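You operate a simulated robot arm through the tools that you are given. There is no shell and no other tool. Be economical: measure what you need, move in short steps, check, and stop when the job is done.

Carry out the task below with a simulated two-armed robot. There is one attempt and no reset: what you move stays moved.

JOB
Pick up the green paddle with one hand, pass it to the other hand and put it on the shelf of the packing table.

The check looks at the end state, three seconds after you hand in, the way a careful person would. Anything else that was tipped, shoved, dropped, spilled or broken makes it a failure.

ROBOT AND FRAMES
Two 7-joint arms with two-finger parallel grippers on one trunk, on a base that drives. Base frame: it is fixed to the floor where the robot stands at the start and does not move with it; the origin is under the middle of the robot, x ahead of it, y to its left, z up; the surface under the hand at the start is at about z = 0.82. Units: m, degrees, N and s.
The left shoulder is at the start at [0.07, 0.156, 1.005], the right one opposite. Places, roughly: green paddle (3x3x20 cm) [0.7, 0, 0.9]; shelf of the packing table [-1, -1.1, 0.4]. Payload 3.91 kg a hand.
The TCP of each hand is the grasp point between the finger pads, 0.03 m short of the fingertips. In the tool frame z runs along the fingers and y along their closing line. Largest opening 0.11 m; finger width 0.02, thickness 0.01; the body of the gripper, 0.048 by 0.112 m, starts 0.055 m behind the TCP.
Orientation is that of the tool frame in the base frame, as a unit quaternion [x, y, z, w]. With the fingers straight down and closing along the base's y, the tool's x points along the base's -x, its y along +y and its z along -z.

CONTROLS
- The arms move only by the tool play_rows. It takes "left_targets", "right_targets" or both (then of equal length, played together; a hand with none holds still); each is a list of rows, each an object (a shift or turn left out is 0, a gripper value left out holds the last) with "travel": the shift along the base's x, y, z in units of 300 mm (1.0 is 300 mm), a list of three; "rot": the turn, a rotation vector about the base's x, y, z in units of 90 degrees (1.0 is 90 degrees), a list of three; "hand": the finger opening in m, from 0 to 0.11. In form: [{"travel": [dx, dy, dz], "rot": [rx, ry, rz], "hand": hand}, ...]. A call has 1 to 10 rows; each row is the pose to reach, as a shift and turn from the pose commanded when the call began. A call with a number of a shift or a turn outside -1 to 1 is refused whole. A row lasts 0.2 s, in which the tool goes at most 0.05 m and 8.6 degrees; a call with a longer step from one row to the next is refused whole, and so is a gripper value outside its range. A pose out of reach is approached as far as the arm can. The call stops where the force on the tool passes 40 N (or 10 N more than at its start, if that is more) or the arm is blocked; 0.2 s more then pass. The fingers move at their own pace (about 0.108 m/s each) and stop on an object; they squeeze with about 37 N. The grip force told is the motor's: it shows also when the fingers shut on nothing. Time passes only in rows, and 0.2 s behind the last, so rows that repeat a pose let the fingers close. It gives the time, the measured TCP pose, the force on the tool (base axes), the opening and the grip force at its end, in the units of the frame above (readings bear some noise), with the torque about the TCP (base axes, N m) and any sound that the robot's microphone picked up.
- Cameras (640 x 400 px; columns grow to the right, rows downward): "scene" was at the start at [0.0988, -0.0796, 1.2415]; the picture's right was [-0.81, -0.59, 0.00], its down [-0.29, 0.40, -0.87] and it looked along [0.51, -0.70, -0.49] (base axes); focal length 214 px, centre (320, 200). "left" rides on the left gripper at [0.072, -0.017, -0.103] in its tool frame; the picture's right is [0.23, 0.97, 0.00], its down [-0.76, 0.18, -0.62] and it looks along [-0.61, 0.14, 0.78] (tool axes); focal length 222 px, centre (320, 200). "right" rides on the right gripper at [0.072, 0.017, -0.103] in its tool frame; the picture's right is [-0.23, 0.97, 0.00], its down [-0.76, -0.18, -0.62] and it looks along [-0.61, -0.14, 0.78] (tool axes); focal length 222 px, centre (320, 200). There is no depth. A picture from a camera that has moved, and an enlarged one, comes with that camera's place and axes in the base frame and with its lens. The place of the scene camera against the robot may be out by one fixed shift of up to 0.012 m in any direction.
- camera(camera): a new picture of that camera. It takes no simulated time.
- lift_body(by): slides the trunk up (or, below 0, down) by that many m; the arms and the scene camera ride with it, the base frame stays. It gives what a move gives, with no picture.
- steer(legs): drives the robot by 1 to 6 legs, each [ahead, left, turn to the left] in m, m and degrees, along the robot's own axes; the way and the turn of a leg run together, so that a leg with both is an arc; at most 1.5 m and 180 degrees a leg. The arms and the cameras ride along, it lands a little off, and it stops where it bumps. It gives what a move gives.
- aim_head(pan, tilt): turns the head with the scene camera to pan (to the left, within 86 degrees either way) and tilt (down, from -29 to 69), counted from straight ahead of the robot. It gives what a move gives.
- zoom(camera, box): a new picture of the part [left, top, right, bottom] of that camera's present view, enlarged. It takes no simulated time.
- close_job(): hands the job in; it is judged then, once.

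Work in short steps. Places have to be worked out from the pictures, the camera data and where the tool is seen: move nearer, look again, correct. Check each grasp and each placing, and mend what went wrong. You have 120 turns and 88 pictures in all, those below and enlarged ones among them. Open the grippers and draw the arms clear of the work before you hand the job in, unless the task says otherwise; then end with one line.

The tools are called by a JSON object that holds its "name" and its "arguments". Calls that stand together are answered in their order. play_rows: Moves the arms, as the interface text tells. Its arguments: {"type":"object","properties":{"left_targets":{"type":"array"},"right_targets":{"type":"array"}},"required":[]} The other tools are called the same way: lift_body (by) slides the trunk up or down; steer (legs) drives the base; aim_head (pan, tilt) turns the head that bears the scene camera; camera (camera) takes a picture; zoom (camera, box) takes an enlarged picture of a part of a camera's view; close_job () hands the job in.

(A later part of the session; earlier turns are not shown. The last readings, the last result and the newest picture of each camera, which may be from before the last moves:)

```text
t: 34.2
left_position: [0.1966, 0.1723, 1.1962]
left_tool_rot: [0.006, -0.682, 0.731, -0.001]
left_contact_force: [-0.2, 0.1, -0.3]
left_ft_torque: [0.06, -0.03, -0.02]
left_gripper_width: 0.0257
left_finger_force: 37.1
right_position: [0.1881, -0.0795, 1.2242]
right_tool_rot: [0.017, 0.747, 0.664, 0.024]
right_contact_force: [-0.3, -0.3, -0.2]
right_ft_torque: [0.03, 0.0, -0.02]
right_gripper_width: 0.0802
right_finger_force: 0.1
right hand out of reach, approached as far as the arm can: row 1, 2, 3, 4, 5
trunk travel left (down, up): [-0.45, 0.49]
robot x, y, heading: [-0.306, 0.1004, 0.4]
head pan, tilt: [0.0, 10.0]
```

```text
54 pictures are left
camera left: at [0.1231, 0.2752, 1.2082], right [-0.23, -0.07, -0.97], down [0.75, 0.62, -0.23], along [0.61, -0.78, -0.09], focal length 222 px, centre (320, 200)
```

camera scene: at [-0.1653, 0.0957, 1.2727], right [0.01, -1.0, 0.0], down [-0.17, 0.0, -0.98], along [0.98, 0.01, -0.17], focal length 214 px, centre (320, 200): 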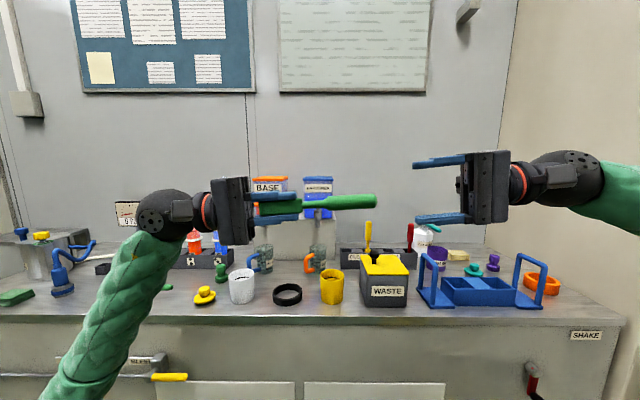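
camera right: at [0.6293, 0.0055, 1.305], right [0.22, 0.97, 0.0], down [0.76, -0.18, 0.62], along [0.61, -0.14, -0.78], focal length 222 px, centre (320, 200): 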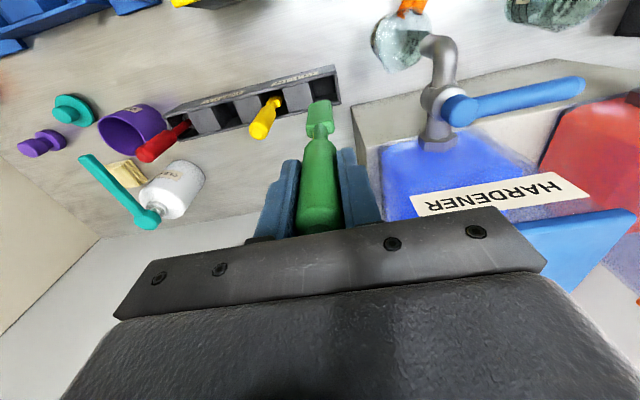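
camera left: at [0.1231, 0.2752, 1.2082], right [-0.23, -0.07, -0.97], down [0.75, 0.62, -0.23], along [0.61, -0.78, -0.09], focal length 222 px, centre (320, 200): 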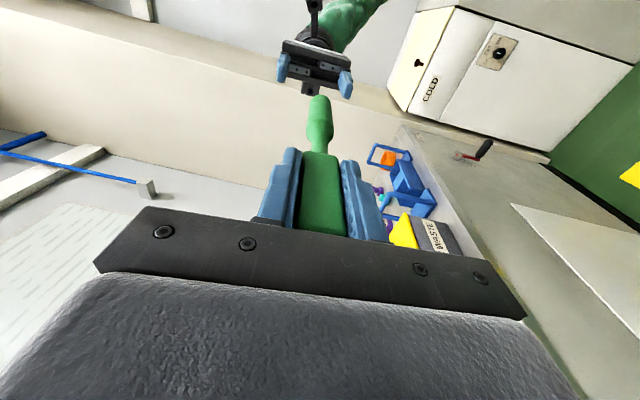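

The paddle is now in the left hand alone. I back away 0.3 m further, then fold the right hand back to pointing down while swinging the left tool to point ahead.

{"name": "steer", "arguments": {"legs": [[-0.3, 0, 0]]}}

{"name": "play_rows", "arguments": {"left_targets": [{"travel": [0.05, 0.02, 0], "rot": [0, 0, 0.095]}, {"travel": [0.1, 0.04, 0], "rot": [0, 0, 0.19]}, {"travel": [0.15, 0.06, 0], "rot": [0, 0, 0.285]}, {"travel": [0.2, 0.08, 0], "rot": [0, 0, 0.38]}, {"travel": [0.25, 0.1, 0], "rot": [0, 0, 0.475]}, {"travel": [0.3, 0.12, 0], "rot": [0, 0, 0.57]}, {"travel": [0.35, 0.14, 0], "rot": [0, 0, 0.665]}, {"travel": [0.4, 0.16, 0], "rot": [0, 0, 0.76]}, {"travel": [0.45, 0.18, 0], "rot": [0, 0, 0.855]}, {"travel": [0.5, 0.2, 0], "rot": [0, 0, 0.95]}], "right_targets": [{"travel": [0, -0.03, 0], "rot": [-0.09, 0, 0]}, {"travel": [0, -0.06, 0], "rot": [-0.18, 0, 0]}, {"travel": [0, -0.09, 0], "rot": [-0.27, 0, 0]}, {"travel": [0, -0.12, 0], "rot": [-0.36, 0, 0]}, {"travel": [0, -0.15, 0], "rot": [-0.45, 0, 0]}, {"travel": [0, -0.2, 0], "rot": [-0.54, 0, 0]}, {"travel": [0, -0.25, 0], "rot": [-0.63, 0, 0]}, {"travel": [0, -0.3, 0], "rot": [-0.72, 0, 0]}, {"travel": [0, -0.35, 0], "rot": [-0.81, 0, 0]}, {"travel": [0, -0.4, 0], "rot": [-0.9, 0, 0]}]}}

{"name": "camera", "arguments": {"camera": "scene"}}

```text
t: 36.3
left_position: [-0.1056, 0.17, 1.1983]
left_tool_rot: [0.006, -0.681, 0.732, -0.003]
left_contact_force: [0.0, 0.5, 0.1]
left_ft_torque: [0.03, -0.03, 0.01]
left_gripper_width: 0.0254
left_finger_force: 36.8
right_position: [-0.1125, -0.0822, 1.2249]
right_tool_rot: [0.016, 0.747, 0.665, 0.024]
right_contact_force: [-0.5, 0.4, 0.5]
right_ft_torque: [-0.01, 0.0, -0.03]
right_gripper_width: 0.0801
right_finger_force: 0.1
trunk travel left (down, up): [-0.45, 0.49]
robot x, y, heading: [-0.6024, 0.099, 0.7]
head pan, tilt: [0.0, 10.0]
```

```text
t: 38.5
left_position: [0.0489, 0.232, 1.1882]
left_tool_rot: [0.473, -0.498, 0.533, -0.493]
left_contact_force: [-2.0, 1.0, 6.6]
left_ft_torque: [0.04, 0.53, -0.03]
left_gripper_width: 0.0253
left_finger_force: 36.7
right_position: [-0.1096, -0.2005, 1.2257]
right_tool_rot: [-0.002, 0.999, 0.019, 0.028]
right_contact_force: [1.3, 0.8, -0.3]
right_ft_torque: [-0.05, 0.09, -0.01]
right_gripper_width: 0.0797
right_finger_force: 0.0
trunk travel left (down, up): [-0.45, 0.49]
robot x, y, heading: [-0.6022, 0.0966, 0.6]
head pan, tilt: [0.0, 10.0]
```

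```text
53 pictures are left
camera scene: at [-0.465, 0.0947, 1.2728], right [0.01, -1.0, 0.0], down [-0.17, 0.0, -0.98], along [0.98, 0.01, -0.17], focal length 214 px, centre (320, 200)
```

scene: 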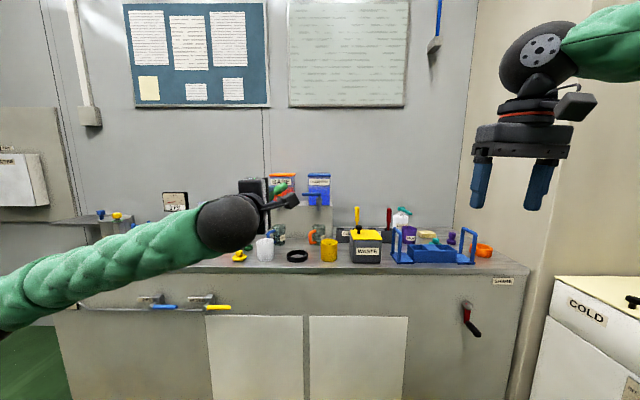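

The left tool now points ahead with its camera on the right side. I try rolling it so the camera goes up (best for the shelf), in place.

{"name": "play_rows", "arguments": {"left_targets": [{"rot": [-0.095, 0, 0]}, {"rot": [-0.19, 0, 0]}, {"rot": [-0.285, 0, 0]}, {"rot": [-0.38, 0, 0]}, {"rot": [-0.475, 0, 0]}, {"rot": [-0.57, 0, 0]}, {"rot": [-0.665, 0, 0]}, {"rot": [-0.76, 0, 0]}, {"rot": [-0.855, 0, 0]}, {"rot": [-0.95, 0, 0]}]}}

{"name": "camera", "arguments": {"camera": "scene"}}

```text
t: 40.7
left_position: [0.0461, 0.2313, 1.1966]
left_tool_rot: [0.682, -0.001, 0.73, -0.048]
left_contact_force: [-0.8, 0.3, -1.4]
left_ft_torque: [-0.01, 0.02, 0.01]
left_gripper_width: 0.0254
left_finger_force: 37.0
right_position: [-0.1106, -0.2019, 1.2251]
right_tool_rot: [-0.003, 0.999, 0.021, 0.028]
right_contact_force: [0.3, 0.6, -0.2]
right_ft_torque: [-0.03, 0.01, 0.04]
right_gripper_width: 0.08
right_finger_force: 0.1
trunk travel left (down, up): [-0.45, 0.49]
robot x, y, heading: [-0.605, 0.0991, 0.6]
head pan, tilt: [0.0, 10.0]
```

```text
52 pictures are left
camera scene: at [-0.4653, 0.0928, 1.2727], right [0.01, -1.0, 0.0], down [-0.17, 0.0, -0.98], along [0.98, 0.01, -0.17], focal length 214 px, centre (320, 200)
```

scene: 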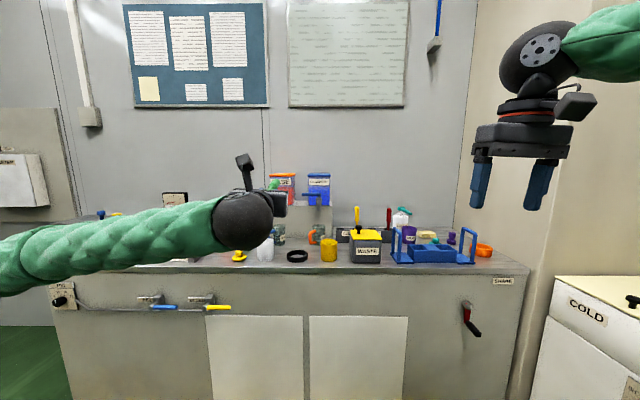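

It works: the camera is on top and the paddle points ahead. Now I look at the packing table.

{"name": "aim_head", "arguments": {"pan": -86, "tilt": 35}}

{"name": "camera", "arguments": {"camera": "scene"}}

```text
t: 42.3
left_position: [0.0447, 0.2308, 1.1976]
left_tool_rot: [0.682, 0.0, 0.73, -0.049]
left_contact_force: [-0.2, 0.3, -1.1]
left_ft_torque: [0.0, 0.07, 0.02]
left_gripper_width: 0.0251
left_finger_force: 37.3
right_position: [-0.1115, -0.2013, 1.2253]
right_tool_rot: [-0.003, 0.999, 0.02, 0.028]
right_contact_force: [-0.3, -0.5, 0.5]
right_ft_torque: [0.0, 0.0, 0.01]
right_gripper_width: 0.0799
right_finger_force: 0.0
trunk travel left (down, up): [-0.45, 0.49]
robot x, y, heading: [-0.6024, 0.0984, 0.4]
head pan, tilt: [-85.9, 35.0]
```

```text
51 pictures are left
camera scene: at [-0.5513, 0.004, 1.2327], right [-1.0, -0.08, 0.0], down [-0.05, 0.57, -0.82], along [0.07, -0.82, -0.57], focal length 214 px, centre (320, 200)
```

scene: 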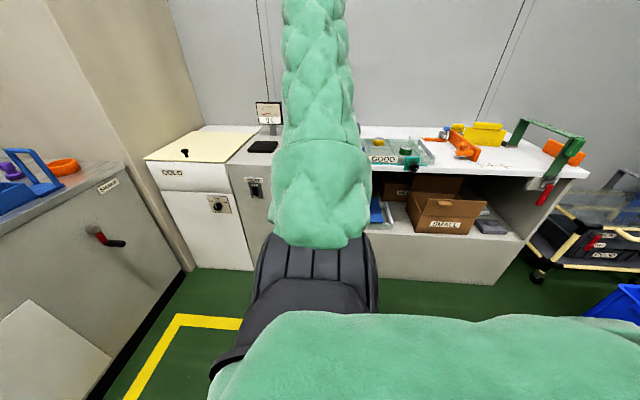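

Shelf is open to the front, front edge around y≈-0.9. I turn the robot right 90° to face it and look.

{"name": "steer", "arguments": {"legs": [[0, 0, -90]]}}

{"name": "aim_head", "arguments": {"pan": 0, "tilt": 40}}

{"name": "camera", "arguments": {"camera": "scene"}}

```text
t: 46.6
left_position: [-0.4992, -0.5573, 1.1964]
left_tool_rot: [0.47, -0.493, 0.54, 0.494]
left_contact_force: [0.5, 1.2, -0.6]
left_ft_torque: [0.03, 0.03, -0.03]
left_gripper_width: 0.0254
left_finger_force: 37.2
right_position: [-0.9253, -0.3817, 1.2243]
right_tool_rot: [0.72, 0.693, -0.007, 0.034]
right_contact_force: [0.5, 0.3, 0.8]
right_ft_torque: [0.01, 0.0, 0.02]
right_gripper_width: 0.08
right_finger_force: 0.0
trunk travel left (down, up): [-0.45, 0.49]
robot x, y, heading: [-0.6027, 0.0964, -92.1]
head pan, tilt: [-85.9, 35.0]
```

```text
t: 48.2
left_position: [-0.4993, -0.5582, 1.1968]
left_tool_rot: [0.471, -0.493, 0.54, 0.494]
left_contact_force: [-0.3, 0.2, -0.7]
left_ft_torque: [0.07, 0.0, 0.01]
left_gripper_width: 0.0254
left_finger_force: 37.3
right_position: [-0.9253, -0.3812, 1.225]
right_tool_rot: [0.721, 0.692, -0.006, 0.033]
right_contact_force: [0.8, 0.5, 0.7]
right_ft_torque: [-0.01, 0.0, 0.0]
right_gripper_width: 0.08
right_finger_force: 0.1
trunk travel left (down, up): [-0.45, 0.49]
robot x, y, heading: [-0.6047, 0.0972, -92.0]
head pan, tilt: [0.0, 40.0]
```

```text
50 pictures are left
camera scene: at [-0.6138, -0.0442, 1.2251], right [-1.0, 0.03, 0.0], down [0.02, 0.64, -0.77], along [-0.03, -0.77, -0.64], focal length 214 px, centre (320, 200)
```

scene: 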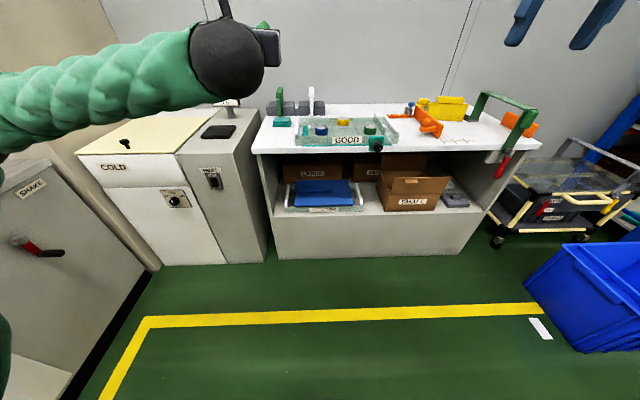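

I zoom on the shelf to find free space.

{"name": "zoom", "arguments": {"camera": "scene", "box": [250, 130, 522, 300]}}

```text
2.35 times, centred on (386, 215) of scene
camera zoom: at [-0.6138, -0.0442, 1.2251], right [-1.0, 0.03, 0.0], down [0.02, 0.64, -0.77], along [-0.03, -0.77, -0.64], focal length 505 px, centre (165, 165)
```

zoom: 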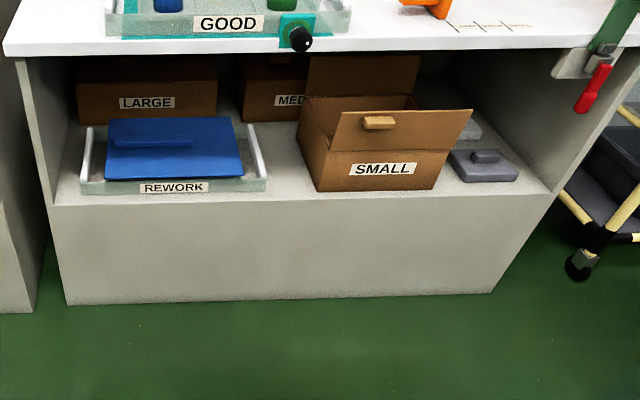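

There's a gap about 11 cm wide between the REWORK tray and the SMALL box, at x≈-0.95. I square up the heading and move the robot sideways to the right, staying back from the table.

{"name": "steer", "arguments": {"legs": [[0, 0, 2], [0.03, -0.45, 0]]}}

{"name": "camera", "arguments": {"camera": "scene"}}

```text
t: 51.3
left_position: [-0.9265, -0.5846, 1.1967]
left_tool_rot: [0.479, -0.486, 0.548, 0.484]
left_contact_force: [-0.9, 0.6, 0.3]
left_ft_torque: [0.03, 0.0, 0.0]
left_gripper_width: 0.0253
left_finger_force: 37.0
right_position: [-1.3565, -0.4248, 1.2251]
right_tool_rot: [0.708, 0.705, -0.005, 0.035]
right_contact_force: [0.5, -0.5, -0.6]
right_ft_torque: [0.0, 0.0, -0.01]
right_gripper_width: 0.0801
right_finger_force: 0.0
trunk travel left (down, up): [-0.45, 0.49]
robot x, y, heading: [-1.0521, 0.0664, -89.7]
head pan, tilt: [0.0, 40.0]
```

```text
48 pictures are left
camera scene: at [-1.0588, -0.0749, 1.225], right [-1.0, 0.0, 0.0], down [0.0, 0.64, -0.77], along [0.0, -0.77, -0.64], focal length 214 px, centre (320, 200)
```

scene: 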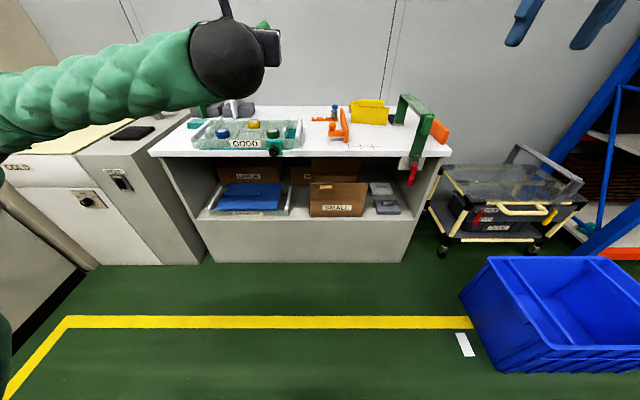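

Position is good and the bin is clear. I lower the trunk by 0.43 m to get shelf height and look.

{"name": "lift_body", "arguments": {"by": -0.43}}

{"name": "aim_head", "arguments": {"pan": 0, "tilt": 22}}

{"name": "camera", "arguments": {"camera": "scene"}}

{"name": "camera", "arguments": {"camera": "left"}}

```text
refused: -0.43 is not a number from -0.4 to 0.4
```

```text
t: 52.1
left_position: [-0.9243, -0.584, 1.1978]
left_tool_rot: [0.48, -0.485, 0.549, 0.484]
left_contact_force: [-0.3, 0.3, -0.2]
left_ft_torque: [0.05, 0.0, 0.0]
left_gripper_width: 0.0255
left_finger_force: 36.9
right_position: [-1.356, -0.4243, 1.2249]
right_tool_rot: [0.708, 0.706, -0.005, 0.034]
right_contact_force: [0.6, 0.0, 0.7]
right_ft_torque: [-0.03, 0.01, -0.05]
right_gripper_width: 0.0801
right_finger_force: 0.1
trunk travel left (down, up): [-0.45, 0.49]
robot x, y, heading: [-1.053, 0.0652, -90.0]
head pan, tilt: [0.0, 22.0]
```

```text
47 pictures are left
camera scene: at [-1.0579, -0.0827, 1.2531], right [-1.0, 0.0, 0.0], down [0.0, 0.38, -0.93], along [0.0, -0.93, -0.38], focal length 214 px, centre (320, 200)
```

scene: 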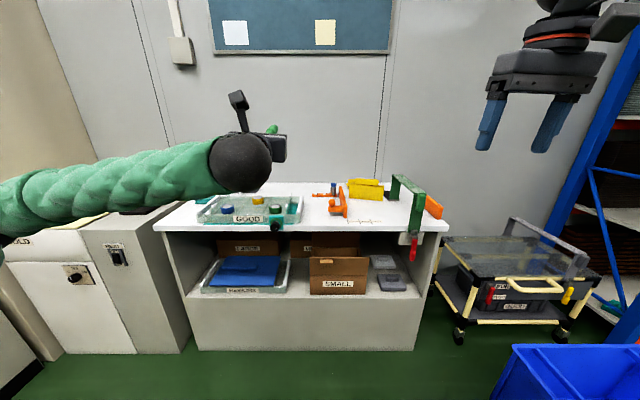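

```text
46 pictures are left
camera left: at [-0.919, -0.4758, 1.264], right [-0.99, -0.04, 0.16], down [-0.16, 0.56, -0.81], along [-0.05, -0.83, -0.56], focal length 222 px, centre (320, 200)
```

left: 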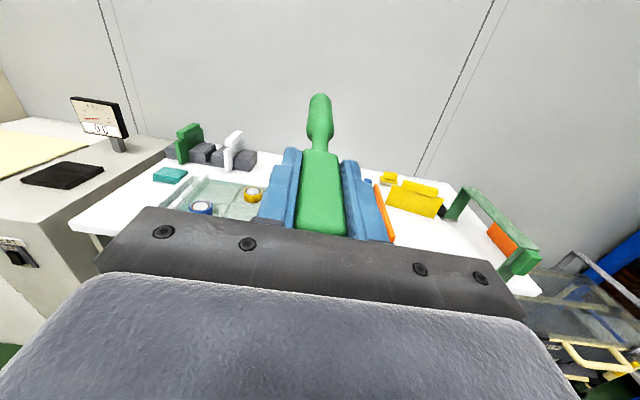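

Limit is 0.4 per call. I lower 0.4 m.

{"name": "lift_body", "arguments": {"by": -0.4}}

{"name": "camera", "arguments": {"camera": "scene"}}

{"name": "camera", "arguments": {"camera": "left"}}

```text
t: 55.9
left_position: [-0.9256, -0.5838, 0.7972]
left_tool_rot: [0.481, -0.484, 0.549, 0.483]
left_contact_force: [0.0, -0.1, -1.0]
left_ft_torque: [0.02, 0.03, 0.04]
left_gripper_width: 0.0256
left_finger_force: 37.3
right_position: [-1.3557, -0.4226, 0.8259]
right_tool_rot: [0.708, 0.706, -0.005, 0.034]
right_contact_force: [0.2, -0.2, 0.2]
right_ft_torque: [0.01, -0.02, 0.02]
right_gripper_width: 0.0799
right_finger_force: 0.0
trunk travel left (down, up): [-0.05, 0.89]
robot x, y, heading: [-1.0507, 0.0628, -90.0]
head pan, tilt: [0.0, 22.0]
```

```text
45 pictures are left
camera scene: at [-1.0579, -0.0825, 0.8533], right [-1.0, 0.0, 0.0], down [0.0, 0.38, -0.93], along [0.0, -0.93, -0.38], focal length 214 px, centre (320, 200)
```

scene: 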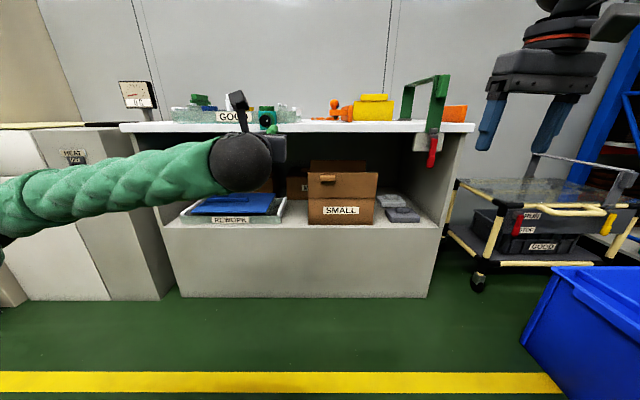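

```text
44 pictures are left
camera left: at [-0.919, -0.4756, 0.8641], right [-0.99, -0.04, 0.16], down [-0.16, 0.56, -0.81], along [-0.05, -0.83, -0.56], focal length 222 px, centre (320, 200)
```

left: 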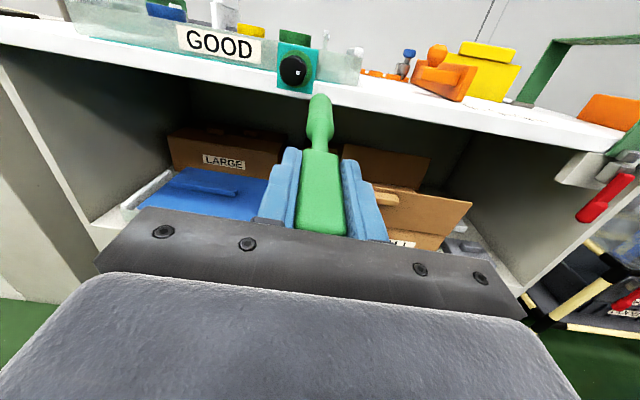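

Shelf front edge triangulates to about y≈-0.87..-0.90, z≈0.41. I level the left tool (correcting ~4° errors) and lower the hand to z≈0.55 while still in front of the table; then zoom on the gap.

{"name": "play_rows", "arguments": {"left_targets": [{"travel": [0, 0, -0.14], "rot": [0.043, 0.044, -0.04]}, {"travel": [0, 0, -0.28], "rot": [0.043, 0.044, -0.04]}, {"travel": [0, 0, -0.42], "rot": [0.043, 0.044, -0.04]}, {"travel": [0, 0, -0.56], "rot": [0.043, 0.044, -0.04]}, {"travel": [0, 0, -0.7], "rot": [0.043, 0.044, -0.04]}, {"travel": [0, 0, -0.82], "rot": [0.043, 0.044, -0.04]}, {"travel": [0, 0, -0.82], "rot": [0.043, 0.044, -0.04]}]}}

{"name": "camera", "arguments": {"camera": "left"}}

{"name": "zoom", "arguments": {"camera": "scene", "box": [160, 120, 448, 300]}}

```text
t: 57.5
left_position: [-0.9608, -0.5739, 0.5726]
left_tool_rot: [0.502, -0.5, 0.501, 0.498]
left_contact_force: [0.8, -0.1, -0.8]
left_ft_torque: [0.04, 0.04, 0.0]
left_gripper_width: 0.0254
left_finger_force: 37.3
left hand out of reach, approached as far as the arm can: row 4, 5, 6, 7
right_position: [-1.3562, -0.4233, 0.8265]
right_tool_rot: [0.707, 0.706, -0.005, 0.034]
right_contact_force: [-0.1, -0.7, 0.0]
right_ft_torque: [-0.03, 0.02, -0.02]
right_gripper_width: 0.0801
right_finger_force: 0.0
trunk travel left (down, up): [-0.05, 0.89]
robot x, y, heading: [-1.0538, 0.0695, -90.0]
head pan, tilt: [0.0, 22.0]
```

```text
43 pictures are left
camera left: at [-0.9432, -0.47, 0.6451], right [-0.97, 0.0, 0.23], down [-0.18, 0.62, -0.76], along [-0.14, -0.78, -0.61], focal length 222 px, centre (320, 200)
```

left: 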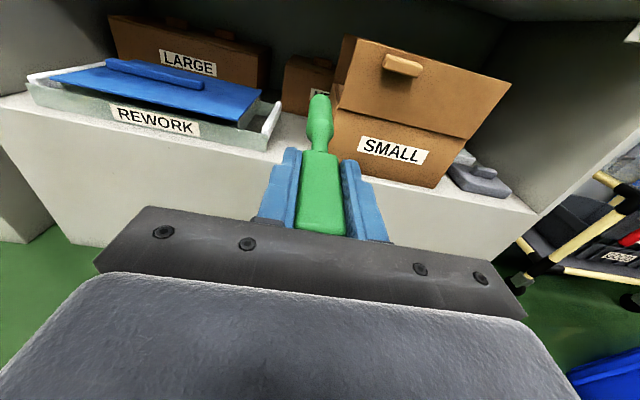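

```text
2.22 times, centred on (304, 210) of scene
camera zoom: at [-1.0578, -0.0823, 0.8534], right [-1.0, 0.0, 0.0], down [0.0, 0.37, -0.93], along [0.0, -0.93, -0.37], focal length 477 px, centre (356, 178)
```

zoom: 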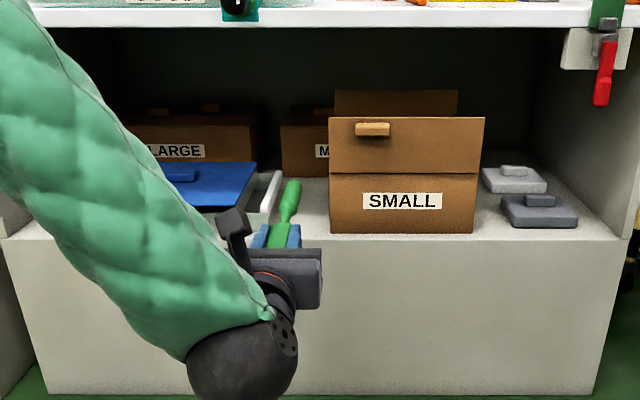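

The tool is level now; low reach is limited because the arm is folded. The gap spans x≈-0.89 to -1.007 (centre -0.948). I extend the arm forward 0.15 m and see whether the commanded height is reached.

{"name": "play_rows", "arguments": {"left_targets": [{"travel": [0, -0.12, 0]}, {"travel": [0, -0.24, 0]}, {"travel": [0, -0.36, 0]}, {"travel": [0, -0.5, 0]}, {"travel": [0, -0.5, 0]}]}}

{"name": "camera", "arguments": {"camera": "scene"}}

```text
t: 58.7
left_position: [-0.983, -0.72, 0.585]
left_tool_rot: [0.508, -0.499, 0.501, 0.492]
left_contact_force: [-0.2, 0.2, -1.0]
left_ft_torque: [0.03, -0.03, 0.01]
left_gripper_width: 0.0252
left_finger_force: 36.8
left hand out of reach, approached as far as the arm can: row 1, 2, 3, 4, 5
right_position: [-1.3563, -0.4235, 0.8248]
right_tool_rot: [0.707, 0.706, -0.006, 0.034]
right_contact_force: [-0.3, -0.2, -0.3]
right_ft_torque: [-0.01, 0.02, -0.01]
right_gripper_width: 0.08
right_finger_force: 0.0
trunk travel left (down, up): [-0.05, 0.89]
robot x, y, heading: [-1.0536, 0.0661, -89.8]
head pan, tilt: [0.0, 22.0]
```

```text
41 pictures are left
camera scene: at [-1.058, -0.0826, 0.8532], right [-1.0, 0.0, 0.0], down [0.0, 0.38, -0.93], along [0.0, -0.93, -0.38], focal length 214 px, centre (320, 200)
```

scene: 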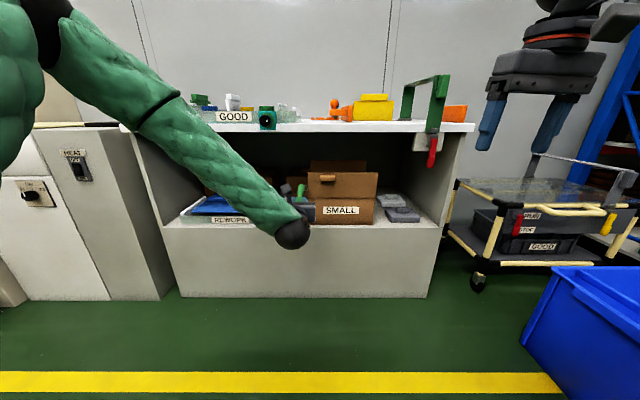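

The elbow is raised and the wrist strongly bent; placing the hand further to the robot's left should relieve it. I retract the hand, shift the robot 0.25 m to the right, then move the hand back left.

{"name": "play_rows", "arguments": {"left_targets": [{"travel": [0, 0.14, 0.05]}, {"travel": [0, 0.28, 0.1]}, {"travel": [0, 0.42, 0.15]}, {"travel": [0, 0.42, 0.15]}]}}

{"name": "steer", "arguments": {"legs": [[0, -0.25, 0]]}}

{"name": "play_rows", "arguments": {"left_targets": [{"travel": [0.14, 0, 0]}, {"travel": [0.28, 0, 0]}, {"travel": [0.42, 0, 0]}, {"travel": [0.56, 0, 0]}, {"travel": [0.7, 0, 0]}, {"travel": [0.82, 0, 0]}, {"travel": [0.82, 0, 0]}]}}

{"name": "camera", "arguments": {"camera": "scene"}}

```text
t: 59.7
left_position: [-0.9789, -0.5935, 0.6306]
left_tool_rot: [0.499, -0.501, 0.499, 0.501]
left_contact_force: [-0.1, 0.1, -0.8]
left_ft_torque: [0.04, -0.01, -0.02]
left_gripper_width: 0.0254
left_finger_force: 36.7
right_position: [-1.3564, -0.4241, 0.8245]
right_tool_rot: [0.707, 0.706, -0.005, 0.034]
right_contact_force: [-0.7, 0.2, 0.6]
right_ft_torque: [0.02, 0.03, -0.01]
right_gripper_width: 0.08
right_finger_force: 0.0
trunk travel left (down, up): [-0.05, 0.89]
robot x, y, heading: [-1.05, 0.0657, -89.9]
head pan, tilt: [0.0, 22.0]
```

```text
t: 61.5
left_position: [-1.2277, -0.5943, 0.6312]
left_tool_rot: [0.501, -0.5, 0.5, 0.5]
left_contact_force: [0.2, 0.6, -1.2]
left_ft_torque: [0.06, -0.02, 0.0]
left_gripper_width: 0.0255
left_finger_force: 36.9
right_position: [-1.6062, -0.4254, 0.8251]
right_tool_rot: [0.706, 0.707, -0.006, 0.034]
right_contact_force: [0.4, -0.3, 0.1]
right_ft_torque: [0.0, 0.02, 0.01]
right_gripper_width: 0.08
right_finger_force: 0.1
trunk travel left (down, up): [-0.05, 0.89]
robot x, y, heading: [-1.3034, 0.0674, -89.7]
head pan, tilt: [0.0, 22.0]
```

```text
t: 63.1
left_position: [-1.0127, -0.5783, 0.6955]
left_tool_rot: [0.512, -0.511, 0.488, 0.489]
left_contact_force: [-0.4, 0.4, -1.1]
left_ft_torque: [0.08, 0.02, 0.02]
left_gripper_width: 0.0254
left_finger_force: 36.9
left hand out of reach, approached as far as the arm can: row 2, 3, 4, 5, 6, 7
right_position: [-1.6053, -0.4266, 0.8242]
right_tool_rot: [0.707, 0.707, -0.005, 0.034]
right_contact_force: [0.0, -0.3, 0.3]
right_ft_torque: [0.0, 0.0, -0.02]
right_gripper_width: 0.0803
right_finger_force: 0.0
trunk travel left (down, up): [-0.05, 0.89]
robot x, y, heading: [-1.3036, 0.0695, -89.6]
head pan, tilt: [0.0, 22.0]
```

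```text
40 pictures are left
camera scene: at [-1.3074, -0.0841, 0.8531], right [-1.0, -0.01, 0.0], down [0.0, 0.38, -0.93], along [0.01, -0.93, -0.38], focal length 214 px, centre (320, 200)
```

scene: 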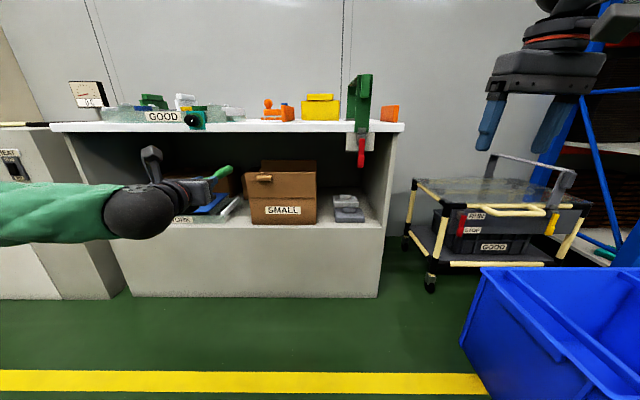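

Moving left made it worse: the camera-up roll is what limits the reach low. The natural roll (camera underneath) will hang outside the shelf edge anyway, so I roll the tool back 180° about its axis, in free space in front of the table.

{"name": "play_rows", "arguments": {"left_targets": [{"travel": [-0.05, 0, 0.06], "rot": [0, -0.095, 0]}, {"travel": [-0.1, 0, 0.12], "rot": [0, -0.19, 0]}, {"travel": [-0.15, 0.03, 0.18], "rot": [0, -0.285, 0]}, {"travel": [-0.2, 0.03, 0.24], "rot": [0, -0.38, 0]}, {"travel": [-0.2, 0.03, 0.24], "rot": [0, -0.475, 0]}, {"travel": [-0.2, 0.03, 0.24], "rot": [0, -0.57, 0]}, {"travel": [-0.2, 0.03, 0.24], "rot": [0, -0.665, 0]}, {"travel": [-0.2, 0.03, 0.24], "rot": [0, -0.76, 0]}, {"travel": [-0.2, 0.03, 0.24], "rot": [0, -0.855, 0]}, {"travel": [-0.2, 0.03, 0.24], "rot": [0, -0.95, 0]}]}}

{"name": "play_rows", "arguments": {"left_targets": [{"rot": [0, -0.095, 0]}, {"rot": [0, -0.19, 0]}, {"rot": [0, -0.285, 0]}, {"rot": [0, -0.38, 0]}, {"rot": [0, -0.475, 0]}, {"rot": [0, -0.57, 0]}, {"rot": [0, -0.665, 0]}, {"rot": [0, -0.76, 0]}, {"rot": [0, -0.855, 0]}, {"rot": [0, -0.95, 0]}]}}

{"name": "camera", "arguments": {"camera": "scene"}}

```text
t: 65.3
left_position: [-1.0706, -0.5718, 0.7674]
left_tool_rot: [0.028, -0.706, 0.707, 0.027]
left_contact_force: [-0.3, -0.3, -0.8]
left_ft_torque: [0.04, 0.0, 0.01]
left_gripper_width: 0.0253
left_finger_force: 36.7
right_position: [-1.6052, -0.4259, 0.8261]
right_tool_rot: [0.706, 0.707, -0.005, 0.035]
right_contact_force: [0.8, 0.1, 0.6]
right_ft_torque: [-0.03, 0.0, 0.03]
right_gripper_width: 0.0799
right_finger_force: 0.1
trunk travel left (down, up): [-0.05, 0.89]
robot x, y, heading: [-1.3025, 0.0651, -89.4]
head pan, tilt: [0.0, 22.0]
```

```text
t: 67.5
left_position: [-1.0719, -0.5731, 0.7688]
left_tool_rot: [0.46, 0.538, -0.537, 0.46]
left_contact_force: [0.3, 0.6, -0.5]
left_ft_torque: [0.02, 0.0, -0.03]
left_gripper_width: 0.0257
left_finger_force: 37.4
right_position: [-1.6044, -0.4259, 0.8235]
right_tool_rot: [0.707, 0.707, -0.005, 0.035]
right_contact_force: [-0.6, 0.8, 0.2]
right_ft_torque: [-0.03, 0.04, 0.02]
right_gripper_width: 0.0798
right_finger_force: 0.1
trunk travel left (down, up): [-0.05, 0.89]
robot x, y, heading: [-1.3033, 0.0663, -89.4]
head pan, tilt: [0.0, 22.0]
```

```text
39 pictures are left
camera scene: at [-1.3075, -0.0835, 0.8532], right [-1.0, -0.01, 0.0], down [0.0, 0.38, -0.93], along [0.01, -0.93, -0.38], focal length 214 px, centre (320, 200)
```

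scene: 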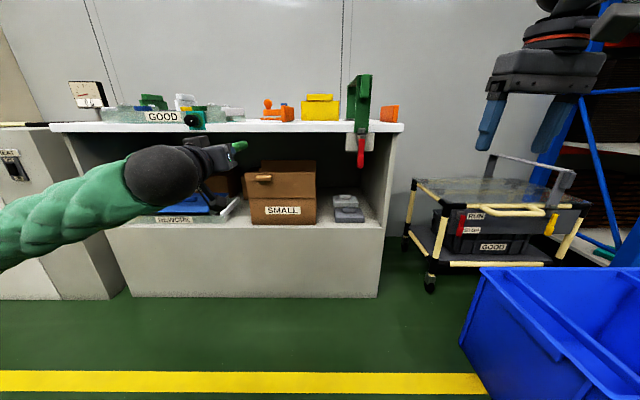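

Rolled through cleanly. I finish the last 9° of roll while moving toward the gap's x and down to z≈0.52, still in front of the table.

{"name": "play_rows", "arguments": {"left_targets": [{"travel": [0.06, 0, -0.12], "rot": [0, -0.09, 0]}, {"travel": [0.12, 0, -0.24], "rot": [0, -0.098, 0]}, {"travel": [0.18, 0, -0.36], "rot": [0, -0.098, 0]}, {"travel": [0.24, 0, -0.48], "rot": [0, -0.098, 0]}, {"travel": [0.3, 0, -0.6], "rot": [0, -0.098, 0]}, {"travel": [0.36, 0, -0.72], "rot": [0, -0.098, 0]}, {"travel": [0.41, 0, -0.83], "rot": [0, -0.098, 0]}, {"travel": [0.41, 0, -0.83], "rot": [0, -0.098, 0]}]}}

{"name": "camera", "arguments": {"camera": "scene"}}

{"name": "camera", "arguments": {"camera": "left"}}

```text
t: 69.3
left_position: [-1.008, -0.5776, 0.6871]
left_tool_rot: [-0.504, -0.502, 0.509, -0.485]
left_contact_force: [0.1, -0.4, -0.7]
left_ft_torque: [0.02, 0.05, -0.02]
left_gripper_width: 0.0254
left_finger_force: 36.9
left hand out of reach, approached as far as the arm can: row 2, 3, 4, 5, 6, 7, 8
right_position: [-1.6051, -0.4265, 0.8247]
right_tool_rot: [0.707, 0.707, -0.005, 0.033]
right_contact_force: [-0.4, -0.3, -0.8]
right_ft_torque: [0.02, 0.0, 0.02]
right_gripper_width: 0.0801
right_finger_force: 0.0
trunk travel left (down, up): [-0.05, 0.89]
robot x, y, heading: [-1.2983, 0.064, -89.4]
head pan, tilt: [0.0, 22.0]
```

```text
38 pictures are left
camera scene: at [-1.3072, -0.0843, 0.8529], right [-1.0, -0.01, 0.0], down [0.0, 0.38, -0.93], along [0.0, -0.93, -0.38], focal length 214 px, centre (320, 200)
```

scene: 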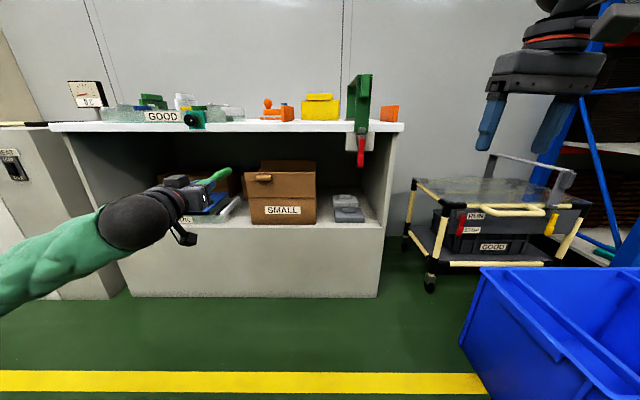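

```text
37 pictures are left
camera left: at [-1.0236, -0.4723, 0.6167], right [0.97, -0.02, -0.25], down [0.21, 0.61, 0.76], along [0.14, -0.79, 0.59], focal length 222 px, centre (320, 200)
```

left: 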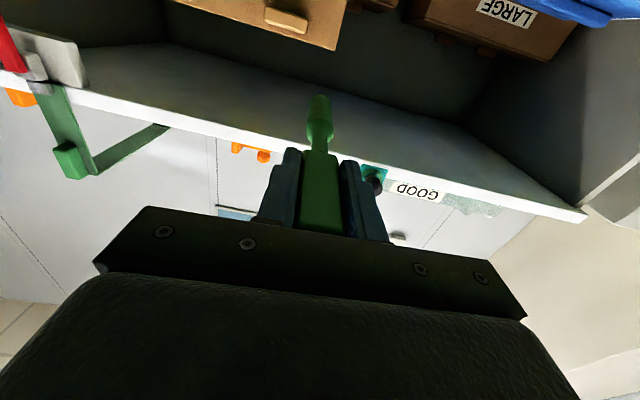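

Same limit for both rolls, so the arm is simply too folded here. I back the robot 0.2 m and then extend the arm forward and down.

{"name": "steer", "arguments": {"legs": [[-0.2, 0, 0]]}}

{"name": "play_rows", "arguments": {"left_targets": [{"travel": [0, -0.14, 0]}, {"travel": [0, -0.28, 0]}, {"travel": [0, -0.42, 0]}, {"travel": [0.05, -0.56, 0]}, {"travel": [0.1, -0.66, -0.06]}, {"travel": [0.15, -0.66, -0.2]}, {"travel": [0.2, -0.66, -0.34]}, {"travel": [0.2, -0.66, -0.48]}, {"travel": [0.2, -0.66, -0.55]}]}}

{"name": "camera", "arguments": {"camera": "scene"}}

```text
t: 71.0
left_position: [-1.0102, -0.373, 0.6863]
left_tool_rot: [-0.504, -0.501, 0.509, -0.485]
left_contact_force: [-0.5, -0.1, -0.4]
left_ft_torque: [0.05, -0.01, 0.02]
left_gripper_width: 0.0253
left_finger_force: 36.7
right_position: [-1.6079, -0.2207, 0.8257]
right_tool_rot: [0.707, 0.706, -0.006, 0.034]
right_contact_force: [0.4, -0.5, -0.1]
right_ft_torque: [0.03, 0.0, -0.03]
right_gripper_width: 0.0797
right_finger_force: 0.2
trunk travel left (down, up): [-0.05, 0.89]
robot x, y, heading: [-1.306, 0.269, -89.5]
head pan, tilt: [0.0, 22.0]
```

```text
t: 73.0
left_position: [-0.9431, -0.5591, 0.4823]
left_tool_rot: [-0.511, -0.497, 0.515, -0.475]
left_contact_force: [-0.2, 0.3, 0.5]
left_ft_torque: [0.07, -0.03, 0.01]
left_gripper_width: 0.0253
left_finger_force: 37.0
left hand out of reach, approached as far as the arm can: row 1, 2, 3, 4, 5, 6, 7, 8, 9
right_position: [-1.6066, -0.2198, 0.8252]
right_tool_rot: [0.708, 0.705, -0.006, 0.034]
right_contact_force: [-0.8, 0.1, 0.5]
right_ft_torque: [0.01, 0.06, 0.0]
right_gripper_width: 0.0798
right_finger_force: 0.1
trunk travel left (down, up): [-0.05, 0.89]
robot x, y, heading: [-1.3036, 0.2697, -89.6]
head pan, tilt: [0.0, 22.0]
```

```text
36 pictures are left
camera scene: at [-1.308, 0.121, 0.8537], right [-1.0, 0.0, 0.0], down [0.0, 0.37, -0.93], along [0.0, -0.93, -0.37], focal length 214 px, centre (320, 200)
```

scene: 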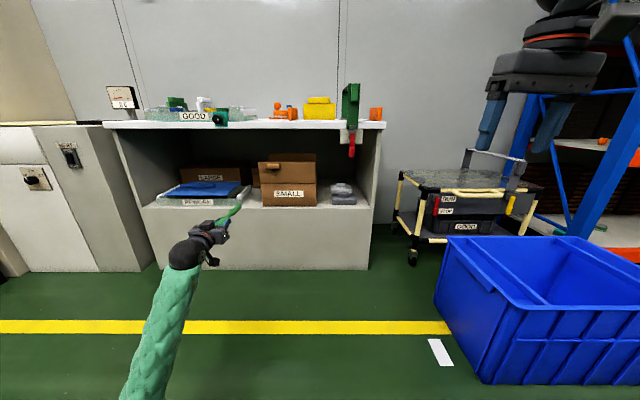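

Now the arm reaches: z≈0.48 at the gap's x. I drive ahead 0.2 m with the paddle above the shelf level and look closely.

{"name": "steer", "arguments": {"legs": [[0.2, 0, 0]]}}

{"name": "aim_head", "arguments": {"pan": 22, "tilt": 25}}

{"name": "zoom", "arguments": {"camera": "scene", "box": [200, 120, 456, 280]}}

```text
t: 74.6
left_position: [-0.9454, -0.7617, 0.4815]
left_tool_rot: [-0.512, -0.497, 0.515, -0.475]
left_contact_force: [0.4, 0.1, -0.8]
left_ft_torque: [0.06, 0.01, 0.0]
left_gripper_width: 0.0252
left_finger_force: 36.4
right_position: [-1.6075, -0.4208, 0.8253]
right_tool_rot: [0.708, 0.705, -0.006, 0.034]
right_contact_force: [-0.3, 0.2, 0.8]
right_ft_torque: [0.03, -0.04, 0.0]
right_gripper_width: 0.08
right_finger_force: 0.1
trunk travel left (down, up): [-0.05, 0.89]
robot x, y, heading: [-1.3016, 0.0677, -89.8]
head pan, tilt: [0.0, 22.0]
```

```text
t: 75.4
left_position: [-0.9456, -0.7613, 0.4818]
left_tool_rot: [-0.513, -0.497, 0.516, -0.474]
left_contact_force: [-1.4, 0.3, -0.4]
left_ft_torque: [0.05, 0.0, 0.01]
left_gripper_width: 0.0255
left_finger_force: 37.0
right_position: [-1.6084, -0.4206, 0.824]
right_tool_rot: [0.708, 0.705, -0.005, 0.034]
right_contact_force: [-0.2, 0.0, -1.2]
right_ft_torque: [0.0, 0.01, 0.01]
right_gripper_width: 0.0799
right_finger_force: 0.0
trunk travel left (down, up): [-0.05, 0.89]
robot x, y, heading: [-1.3053, 0.0657, -89.9]
head pan, tilt: [22.0, 25.0]
```

```text
2.50 times, centred on (328, 200) of scene
camera zoom: at [-1.2743, -0.0734, 0.8484], right [-0.93, -0.37, 0.0], down [-0.16, 0.39, -0.91], along [0.34, -0.84, -0.42], focal length 536 px, centre (300, 200)
```

zoom: 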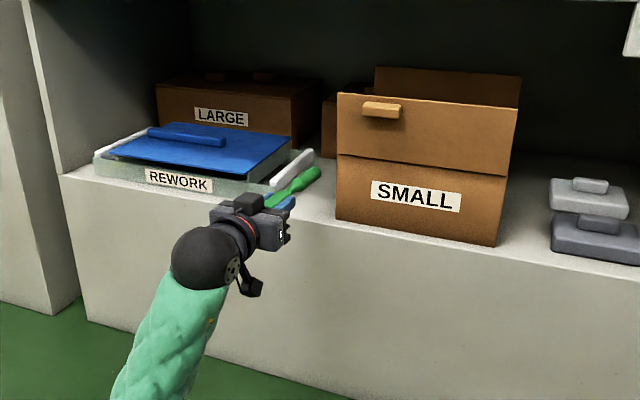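

Projection of the known paddle tip matches the picture, so I trust this view: gap from x≈-0.88 to -1.01, shelf edge y≈-0.868, z≈0.41. I correct the 3° yaw and lower 2.5 cm, then advance.

{"name": "play_rows", "arguments": {"left_targets": [{"travel": [0, 0, -0.04], "rot": [0, 0, 0.034]}, {"travel": [0, 0, -0.08], "rot": [0, 0, 0.034]}, {"travel": [0, 0, -0.08], "rot": [0, 0, 0.034]}]}}

```text
t: 76.2
left_position: [-0.9452, -0.7607, 0.4815]
left_tool_rot: [-0.512, -0.498, 0.515, -0.474]
left_contact_force: [0.1, 0.8, -0.5]
left_ft_torque: [0.07, 0.04, 0.01]
left_gripper_width: 0.0253
left_finger_force: 37.4
left hand out of reach, approached as far as the arm can: row 1, 2, 3
right_position: [-1.6078, -0.4221, 0.8247]
right_tool_rot: [0.708, 0.705, -0.006, 0.035]
right_contact_force: [0.9, -0.7, 0.3]
right_ft_torque: [0.0, 0.0, -0.01]
right_gripper_width: 0.0799
right_finger_force: 0.0
trunk travel left (down, up): [-0.05, 0.89]
robot x, y, heading: [-1.3012, 0.0731, -89.6]
head pan, tilt: [22.0, 25.0]
```

No motion in that direction: the arm is at a joint limit. I try a pure lowering with a little forward extension and no turn.

{"name": "play_rows", "arguments": {"left_targets": [{"travel": [0, -0.1, -0.05]}, {"travel": [0, -0.2, -0.08]}, {"travel": [0, -0.2, -0.08]}]}}

```text
t: 77.0
left_position: [-0.9442, -0.8226, 0.4574]
left_tool_rot: [-0.514, -0.496, 0.517, -0.472]
left_contact_force: [0.5, 0.4, -0.5]
left_ft_torque: [0.04, -0.01, -0.02]
left_gripper_width: 0.0255
left_finger_force: 36.8
right_position: [-1.6069, -0.4209, 0.8253]
right_tool_rot: [0.708, 0.705, -0.005, 0.034]
right_contact_force: [0.2, 0.3, 0.2]
right_ft_torque: [-0.01, 0.01, -0.02]
right_gripper_width: 0.08
right_finger_force: 0.0
trunk travel left (down, up): [-0.05, 0.89]
robot x, y, heading: [-1.3034, 0.067, -90.0]
head pan, tilt: [22.0, 25.0]
```

That works. I continue forward about 10 cm with the yaw correction, at the same height.

{"name": "play_rows", "arguments": {"left_targets": [{"travel": [0, -0.1, 0], "rot": [0, 0, 0.01]}, {"travel": [0, -0.2, 0], "rot": [0, 0, 0.025]}, {"travel": [0, -0.3, 0], "rot": [0, 0, 0.038]}, {"travel": [0, -0.327, 0], "rot": [0, 0, 0.038]}, {"travel": [0, -0.327, 0], "rot": [0, 0, 0.038]}]}}

{"name": "zoom", "arguments": {"camera": "scene", "box": [240, 130, 432, 250]}}

```text
t: 78.2
left_position: [-0.9422, -0.8479, 0.4572]
left_tool_rot: [-0.513, -0.499, 0.516, -0.471]
left_contact_force: [-0.2, -0.3, -0.4]
left_ft_torque: [0.01, 0.01, -0.01]
left_gripper_width: 0.0255
left_finger_force: 36.9
left hand out of reach, approached as far as the arm can: row 1, 2, 3, 4, 5
right_position: [-1.6091, -0.4217, 0.8249]
right_tool_rot: [0.708, 0.705, -0.006, 0.034]
right_contact_force: [0.9, 0.2, 0.4]
right_ft_torque: [-0.04, 0.02, 0.03]
right_gripper_width: 0.0797
right_finger_force: 0.0
trunk travel left (down, up): [-0.05, 0.89]
robot x, y, heading: [-1.3051, 0.0686, -90.1]
head pan, tilt: [22.0, 25.0]
```

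```text
3.33 times, centred on (336, 190) of scene
camera zoom: at [-1.2742, -0.0734, 0.8484], right [-0.93, -0.38, 0.0], down [-0.16, 0.39, -0.91], along [0.34, -0.84, -0.42], focal length 715 px, centre (267, 233)
```

zoom: 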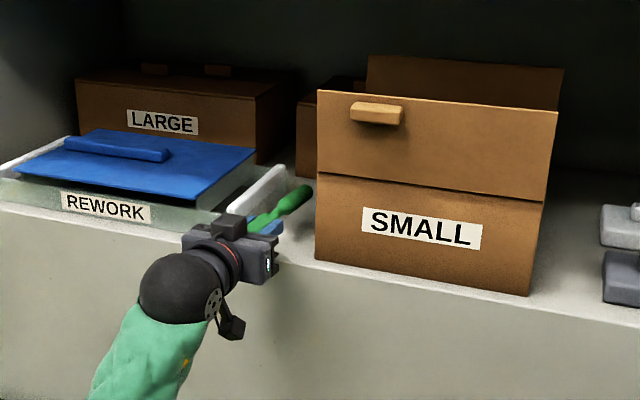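

Arm extension ends here; the rest I do by driving ahead 0.065 m.

{"name": "steer", "arguments": {"legs": [[0.065, 0, 0]]}}

{"name": "zoom", "arguments": {"camera": "scene", "box": [240, 130, 432, 250]}}

```text
t: 79.2
left_position: [-0.9421, -0.914, 0.4569]
left_tool_rot: [-0.513, -0.498, 0.517, -0.471]
left_contact_force: [0.2, -0.4, -0.4]
left_ft_torque: [0.08, -0.01, 0.03]
left_gripper_width: 0.0255
left_finger_force: 36.7
right_position: [-1.608, -0.4882, 0.825]
right_tool_rot: [0.709, 0.705, -0.006, 0.034]
right_contact_force: [-0.1, 0.2, 0.8]
right_ft_torque: [-0.01, 0.03, -0.01]
right_gripper_width: 0.0801
right_finger_force: 0.2
trunk travel left (down, up): [-0.05, 0.89]
robot x, y, heading: [-1.3063, 0.003, -90.0]
head pan, tilt: [22.0, 25.0]
```

```text
3.33 times, centred on (336, 190) of scene
camera zoom: at [-1.2744, -0.1395, 0.8483], right [-0.93, -0.37, 0.0], down [-0.16, 0.39, -0.91], along [0.34, -0.84, -0.42], focal length 715 px, centre (267, 233)
```

zoom: 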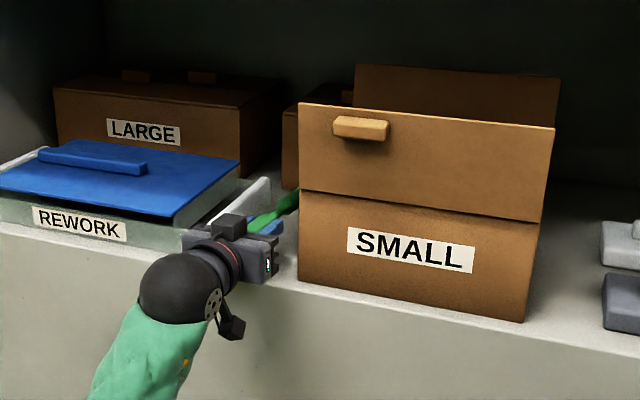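

Paddle lies within the gap above the shelf. I lower with the arm in 5 mm steps, watching the force.

{"name": "play_rows", "arguments": {"left_targets": [{"travel": [0, 0, -0.017]}, {"travel": [0, 0, -0.034]}, {"travel": [0, 0, -0.051]}, {"travel": [0, 0, -0.068]}, {"travel": [0, 0, -0.068]}]}}

```text
t: 80.4
left_position: [-0.9432, -0.9133, 0.4366]
left_tool_rot: [-0.514, -0.498, 0.518, -0.469]
left_contact_force: [-1.1, -0.2, -0.5]
left_ft_torque: [0.04, -0.01, 0.0]
left_gripper_width: 0.0252
left_finger_force: 37.0
right_position: [-1.6083, -0.487, 0.8245]
right_tool_rot: [0.709, 0.705, -0.006, 0.034]
right_contact_force: [-0.4, 0.0, 0.4]
right_ft_torque: [-0.01, 0.0, 0.0]
right_gripper_width: 0.0798
right_finger_force: 0.0
trunk travel left (down, up): [-0.05, 0.89]
robot x, y, heading: [-1.3057, 0.0029, -90.1]
head pan, tilt: [22.0, 25.0]
```

No contact at z=0.437. Further down in 2–3 mm steps.

{"name": "play_rows", "arguments": {"left_targets": [{"travel": [0, 0, -0.01]}, {"travel": [0, 0, -0.018]}, {"travel": [0, 0, -0.027]}, {"travel": [0, 0, -0.027]}]}}

{"name": "zoom", "arguments": {"camera": "scene", "box": [280, 170, 376, 230]}}

```text
t: 81.4
left_position: [-0.9407, -0.913, 0.4299]
left_tool_rot: [-0.514, -0.497, 0.518, -0.469]
left_contact_force: [0.6, -0.1, 0.5]
left_ft_torque: [0.03, 0.02, 0.02]
left_gripper_width: 0.0254
left_finger_force: 36.8
right_position: [-1.6075, -0.4871, 0.8245]
right_tool_rot: [0.709, 0.705, -0.006, 0.034]
right_contact_force: [0.0, 0.1, -0.9]
right_ft_torque: [-0.03, -0.01, -0.01]
right_gripper_width: 0.08
right_finger_force: 0.0
trunk travel left (down, up): [-0.05, 0.89]
robot x, y, heading: [-1.3034, 0.0004, -90.2]
head pan, tilt: [22.0, 25.0]
```

```text
6.67 times, centred on (328, 200) of scene
camera zoom: at [-1.2744, -0.1396, 0.8484], right [-0.93, -0.37, 0.0], down [-0.16, 0.39, -0.91], along [0.34, -0.84, -0.42], focal length 1430 px, centre (267, 200)
```

zoom: 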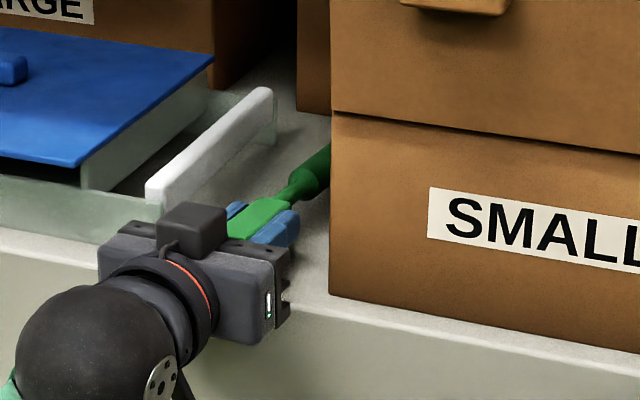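

Close to the surface, no contact yet. Continue down in small steps.

{"name": "play_rows", "arguments": {"left_targets": [{"travel": [0, 0, -0.01]}, {"travel": [0, 0, -0.02]}, {"travel": [0, 0, -0.03]}, {"travel": [0, 0, -0.03]}]}}

```text
t: 82.4
left_position: [-0.9416, -0.9126, 0.4206]
left_tool_rot: [-0.515, -0.497, 0.518, -0.469]
left_contact_force: [0.3, 0.2, -0.4]
left_ft_torque: [0.04, -0.01, 0.03]
left_gripper_width: 0.0256
left_finger_force: 36.9
right_position: [-1.6079, -0.4882, 0.8248]
right_tool_rot: [0.709, 0.704, -0.006, 0.034]
right_contact_force: [-0.2, -0.2, 1.7]
right_ft_torque: [0.02, -0.03, -0.01]
right_gripper_width: 0.08
right_finger_force: 0.0
trunk travel left (down, up): [-0.05, 0.89]
robot x, y, heading: [-1.3064, 0.0009, -90.1]
head pan, tilt: [22.0, 25.0]
```

{"name": "play_rows", "arguments": {"left_targets": [{"travel": [0, 0, -0.01]}, {"travel": [0, 0, -0.02]}, {"travel": [0, 0, -0.03]}, {"travel": [0, 0, -0.03]}]}}

{"name": "zoom", "arguments": {"camera": "scene", "box": [280, 170, 376, 230]}}

```text
t: 83.4
left_position: [-0.9428, -0.9123, 0.4122]
left_tool_rot: [-0.514, -0.497, 0.518, -0.47]
left_contact_force: [-0.3, 2.1, 6.9]
left_ft_torque: [-1.21, 0.04, -0.03]
left_gripper_width: 0.0254
left_finger_force: 37.2
right_position: [-1.6087, -0.4869, 0.8255]
right_tool_rot: [0.709, 0.705, -0.005, 0.035]
right_contact_force: [0.4, 0.6, -0.9]
right_ft_torque: [0.0, 0.04, 0.02]
right_gripper_width: 0.0801
right_finger_force: 0.1
trunk travel left (down, up): [-0.05, 0.89]
robot x, y, heading: [-1.3038, 0.0011, -90.1]
head pan, tilt: [22.0, 25.0]
```

```text
6.67 times, centred on (328, 200) of scene
camera zoom: at [-1.2745, -0.1391, 0.8485], right [-0.93, -0.37, 0.0], down [-0.16, 0.39, -0.91], along [0.34, -0.84, -0.42], focal length 1430 px, centre (267, 200)
```

zoom: 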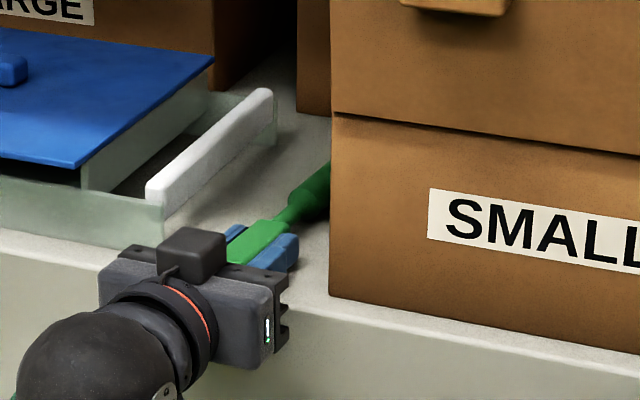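

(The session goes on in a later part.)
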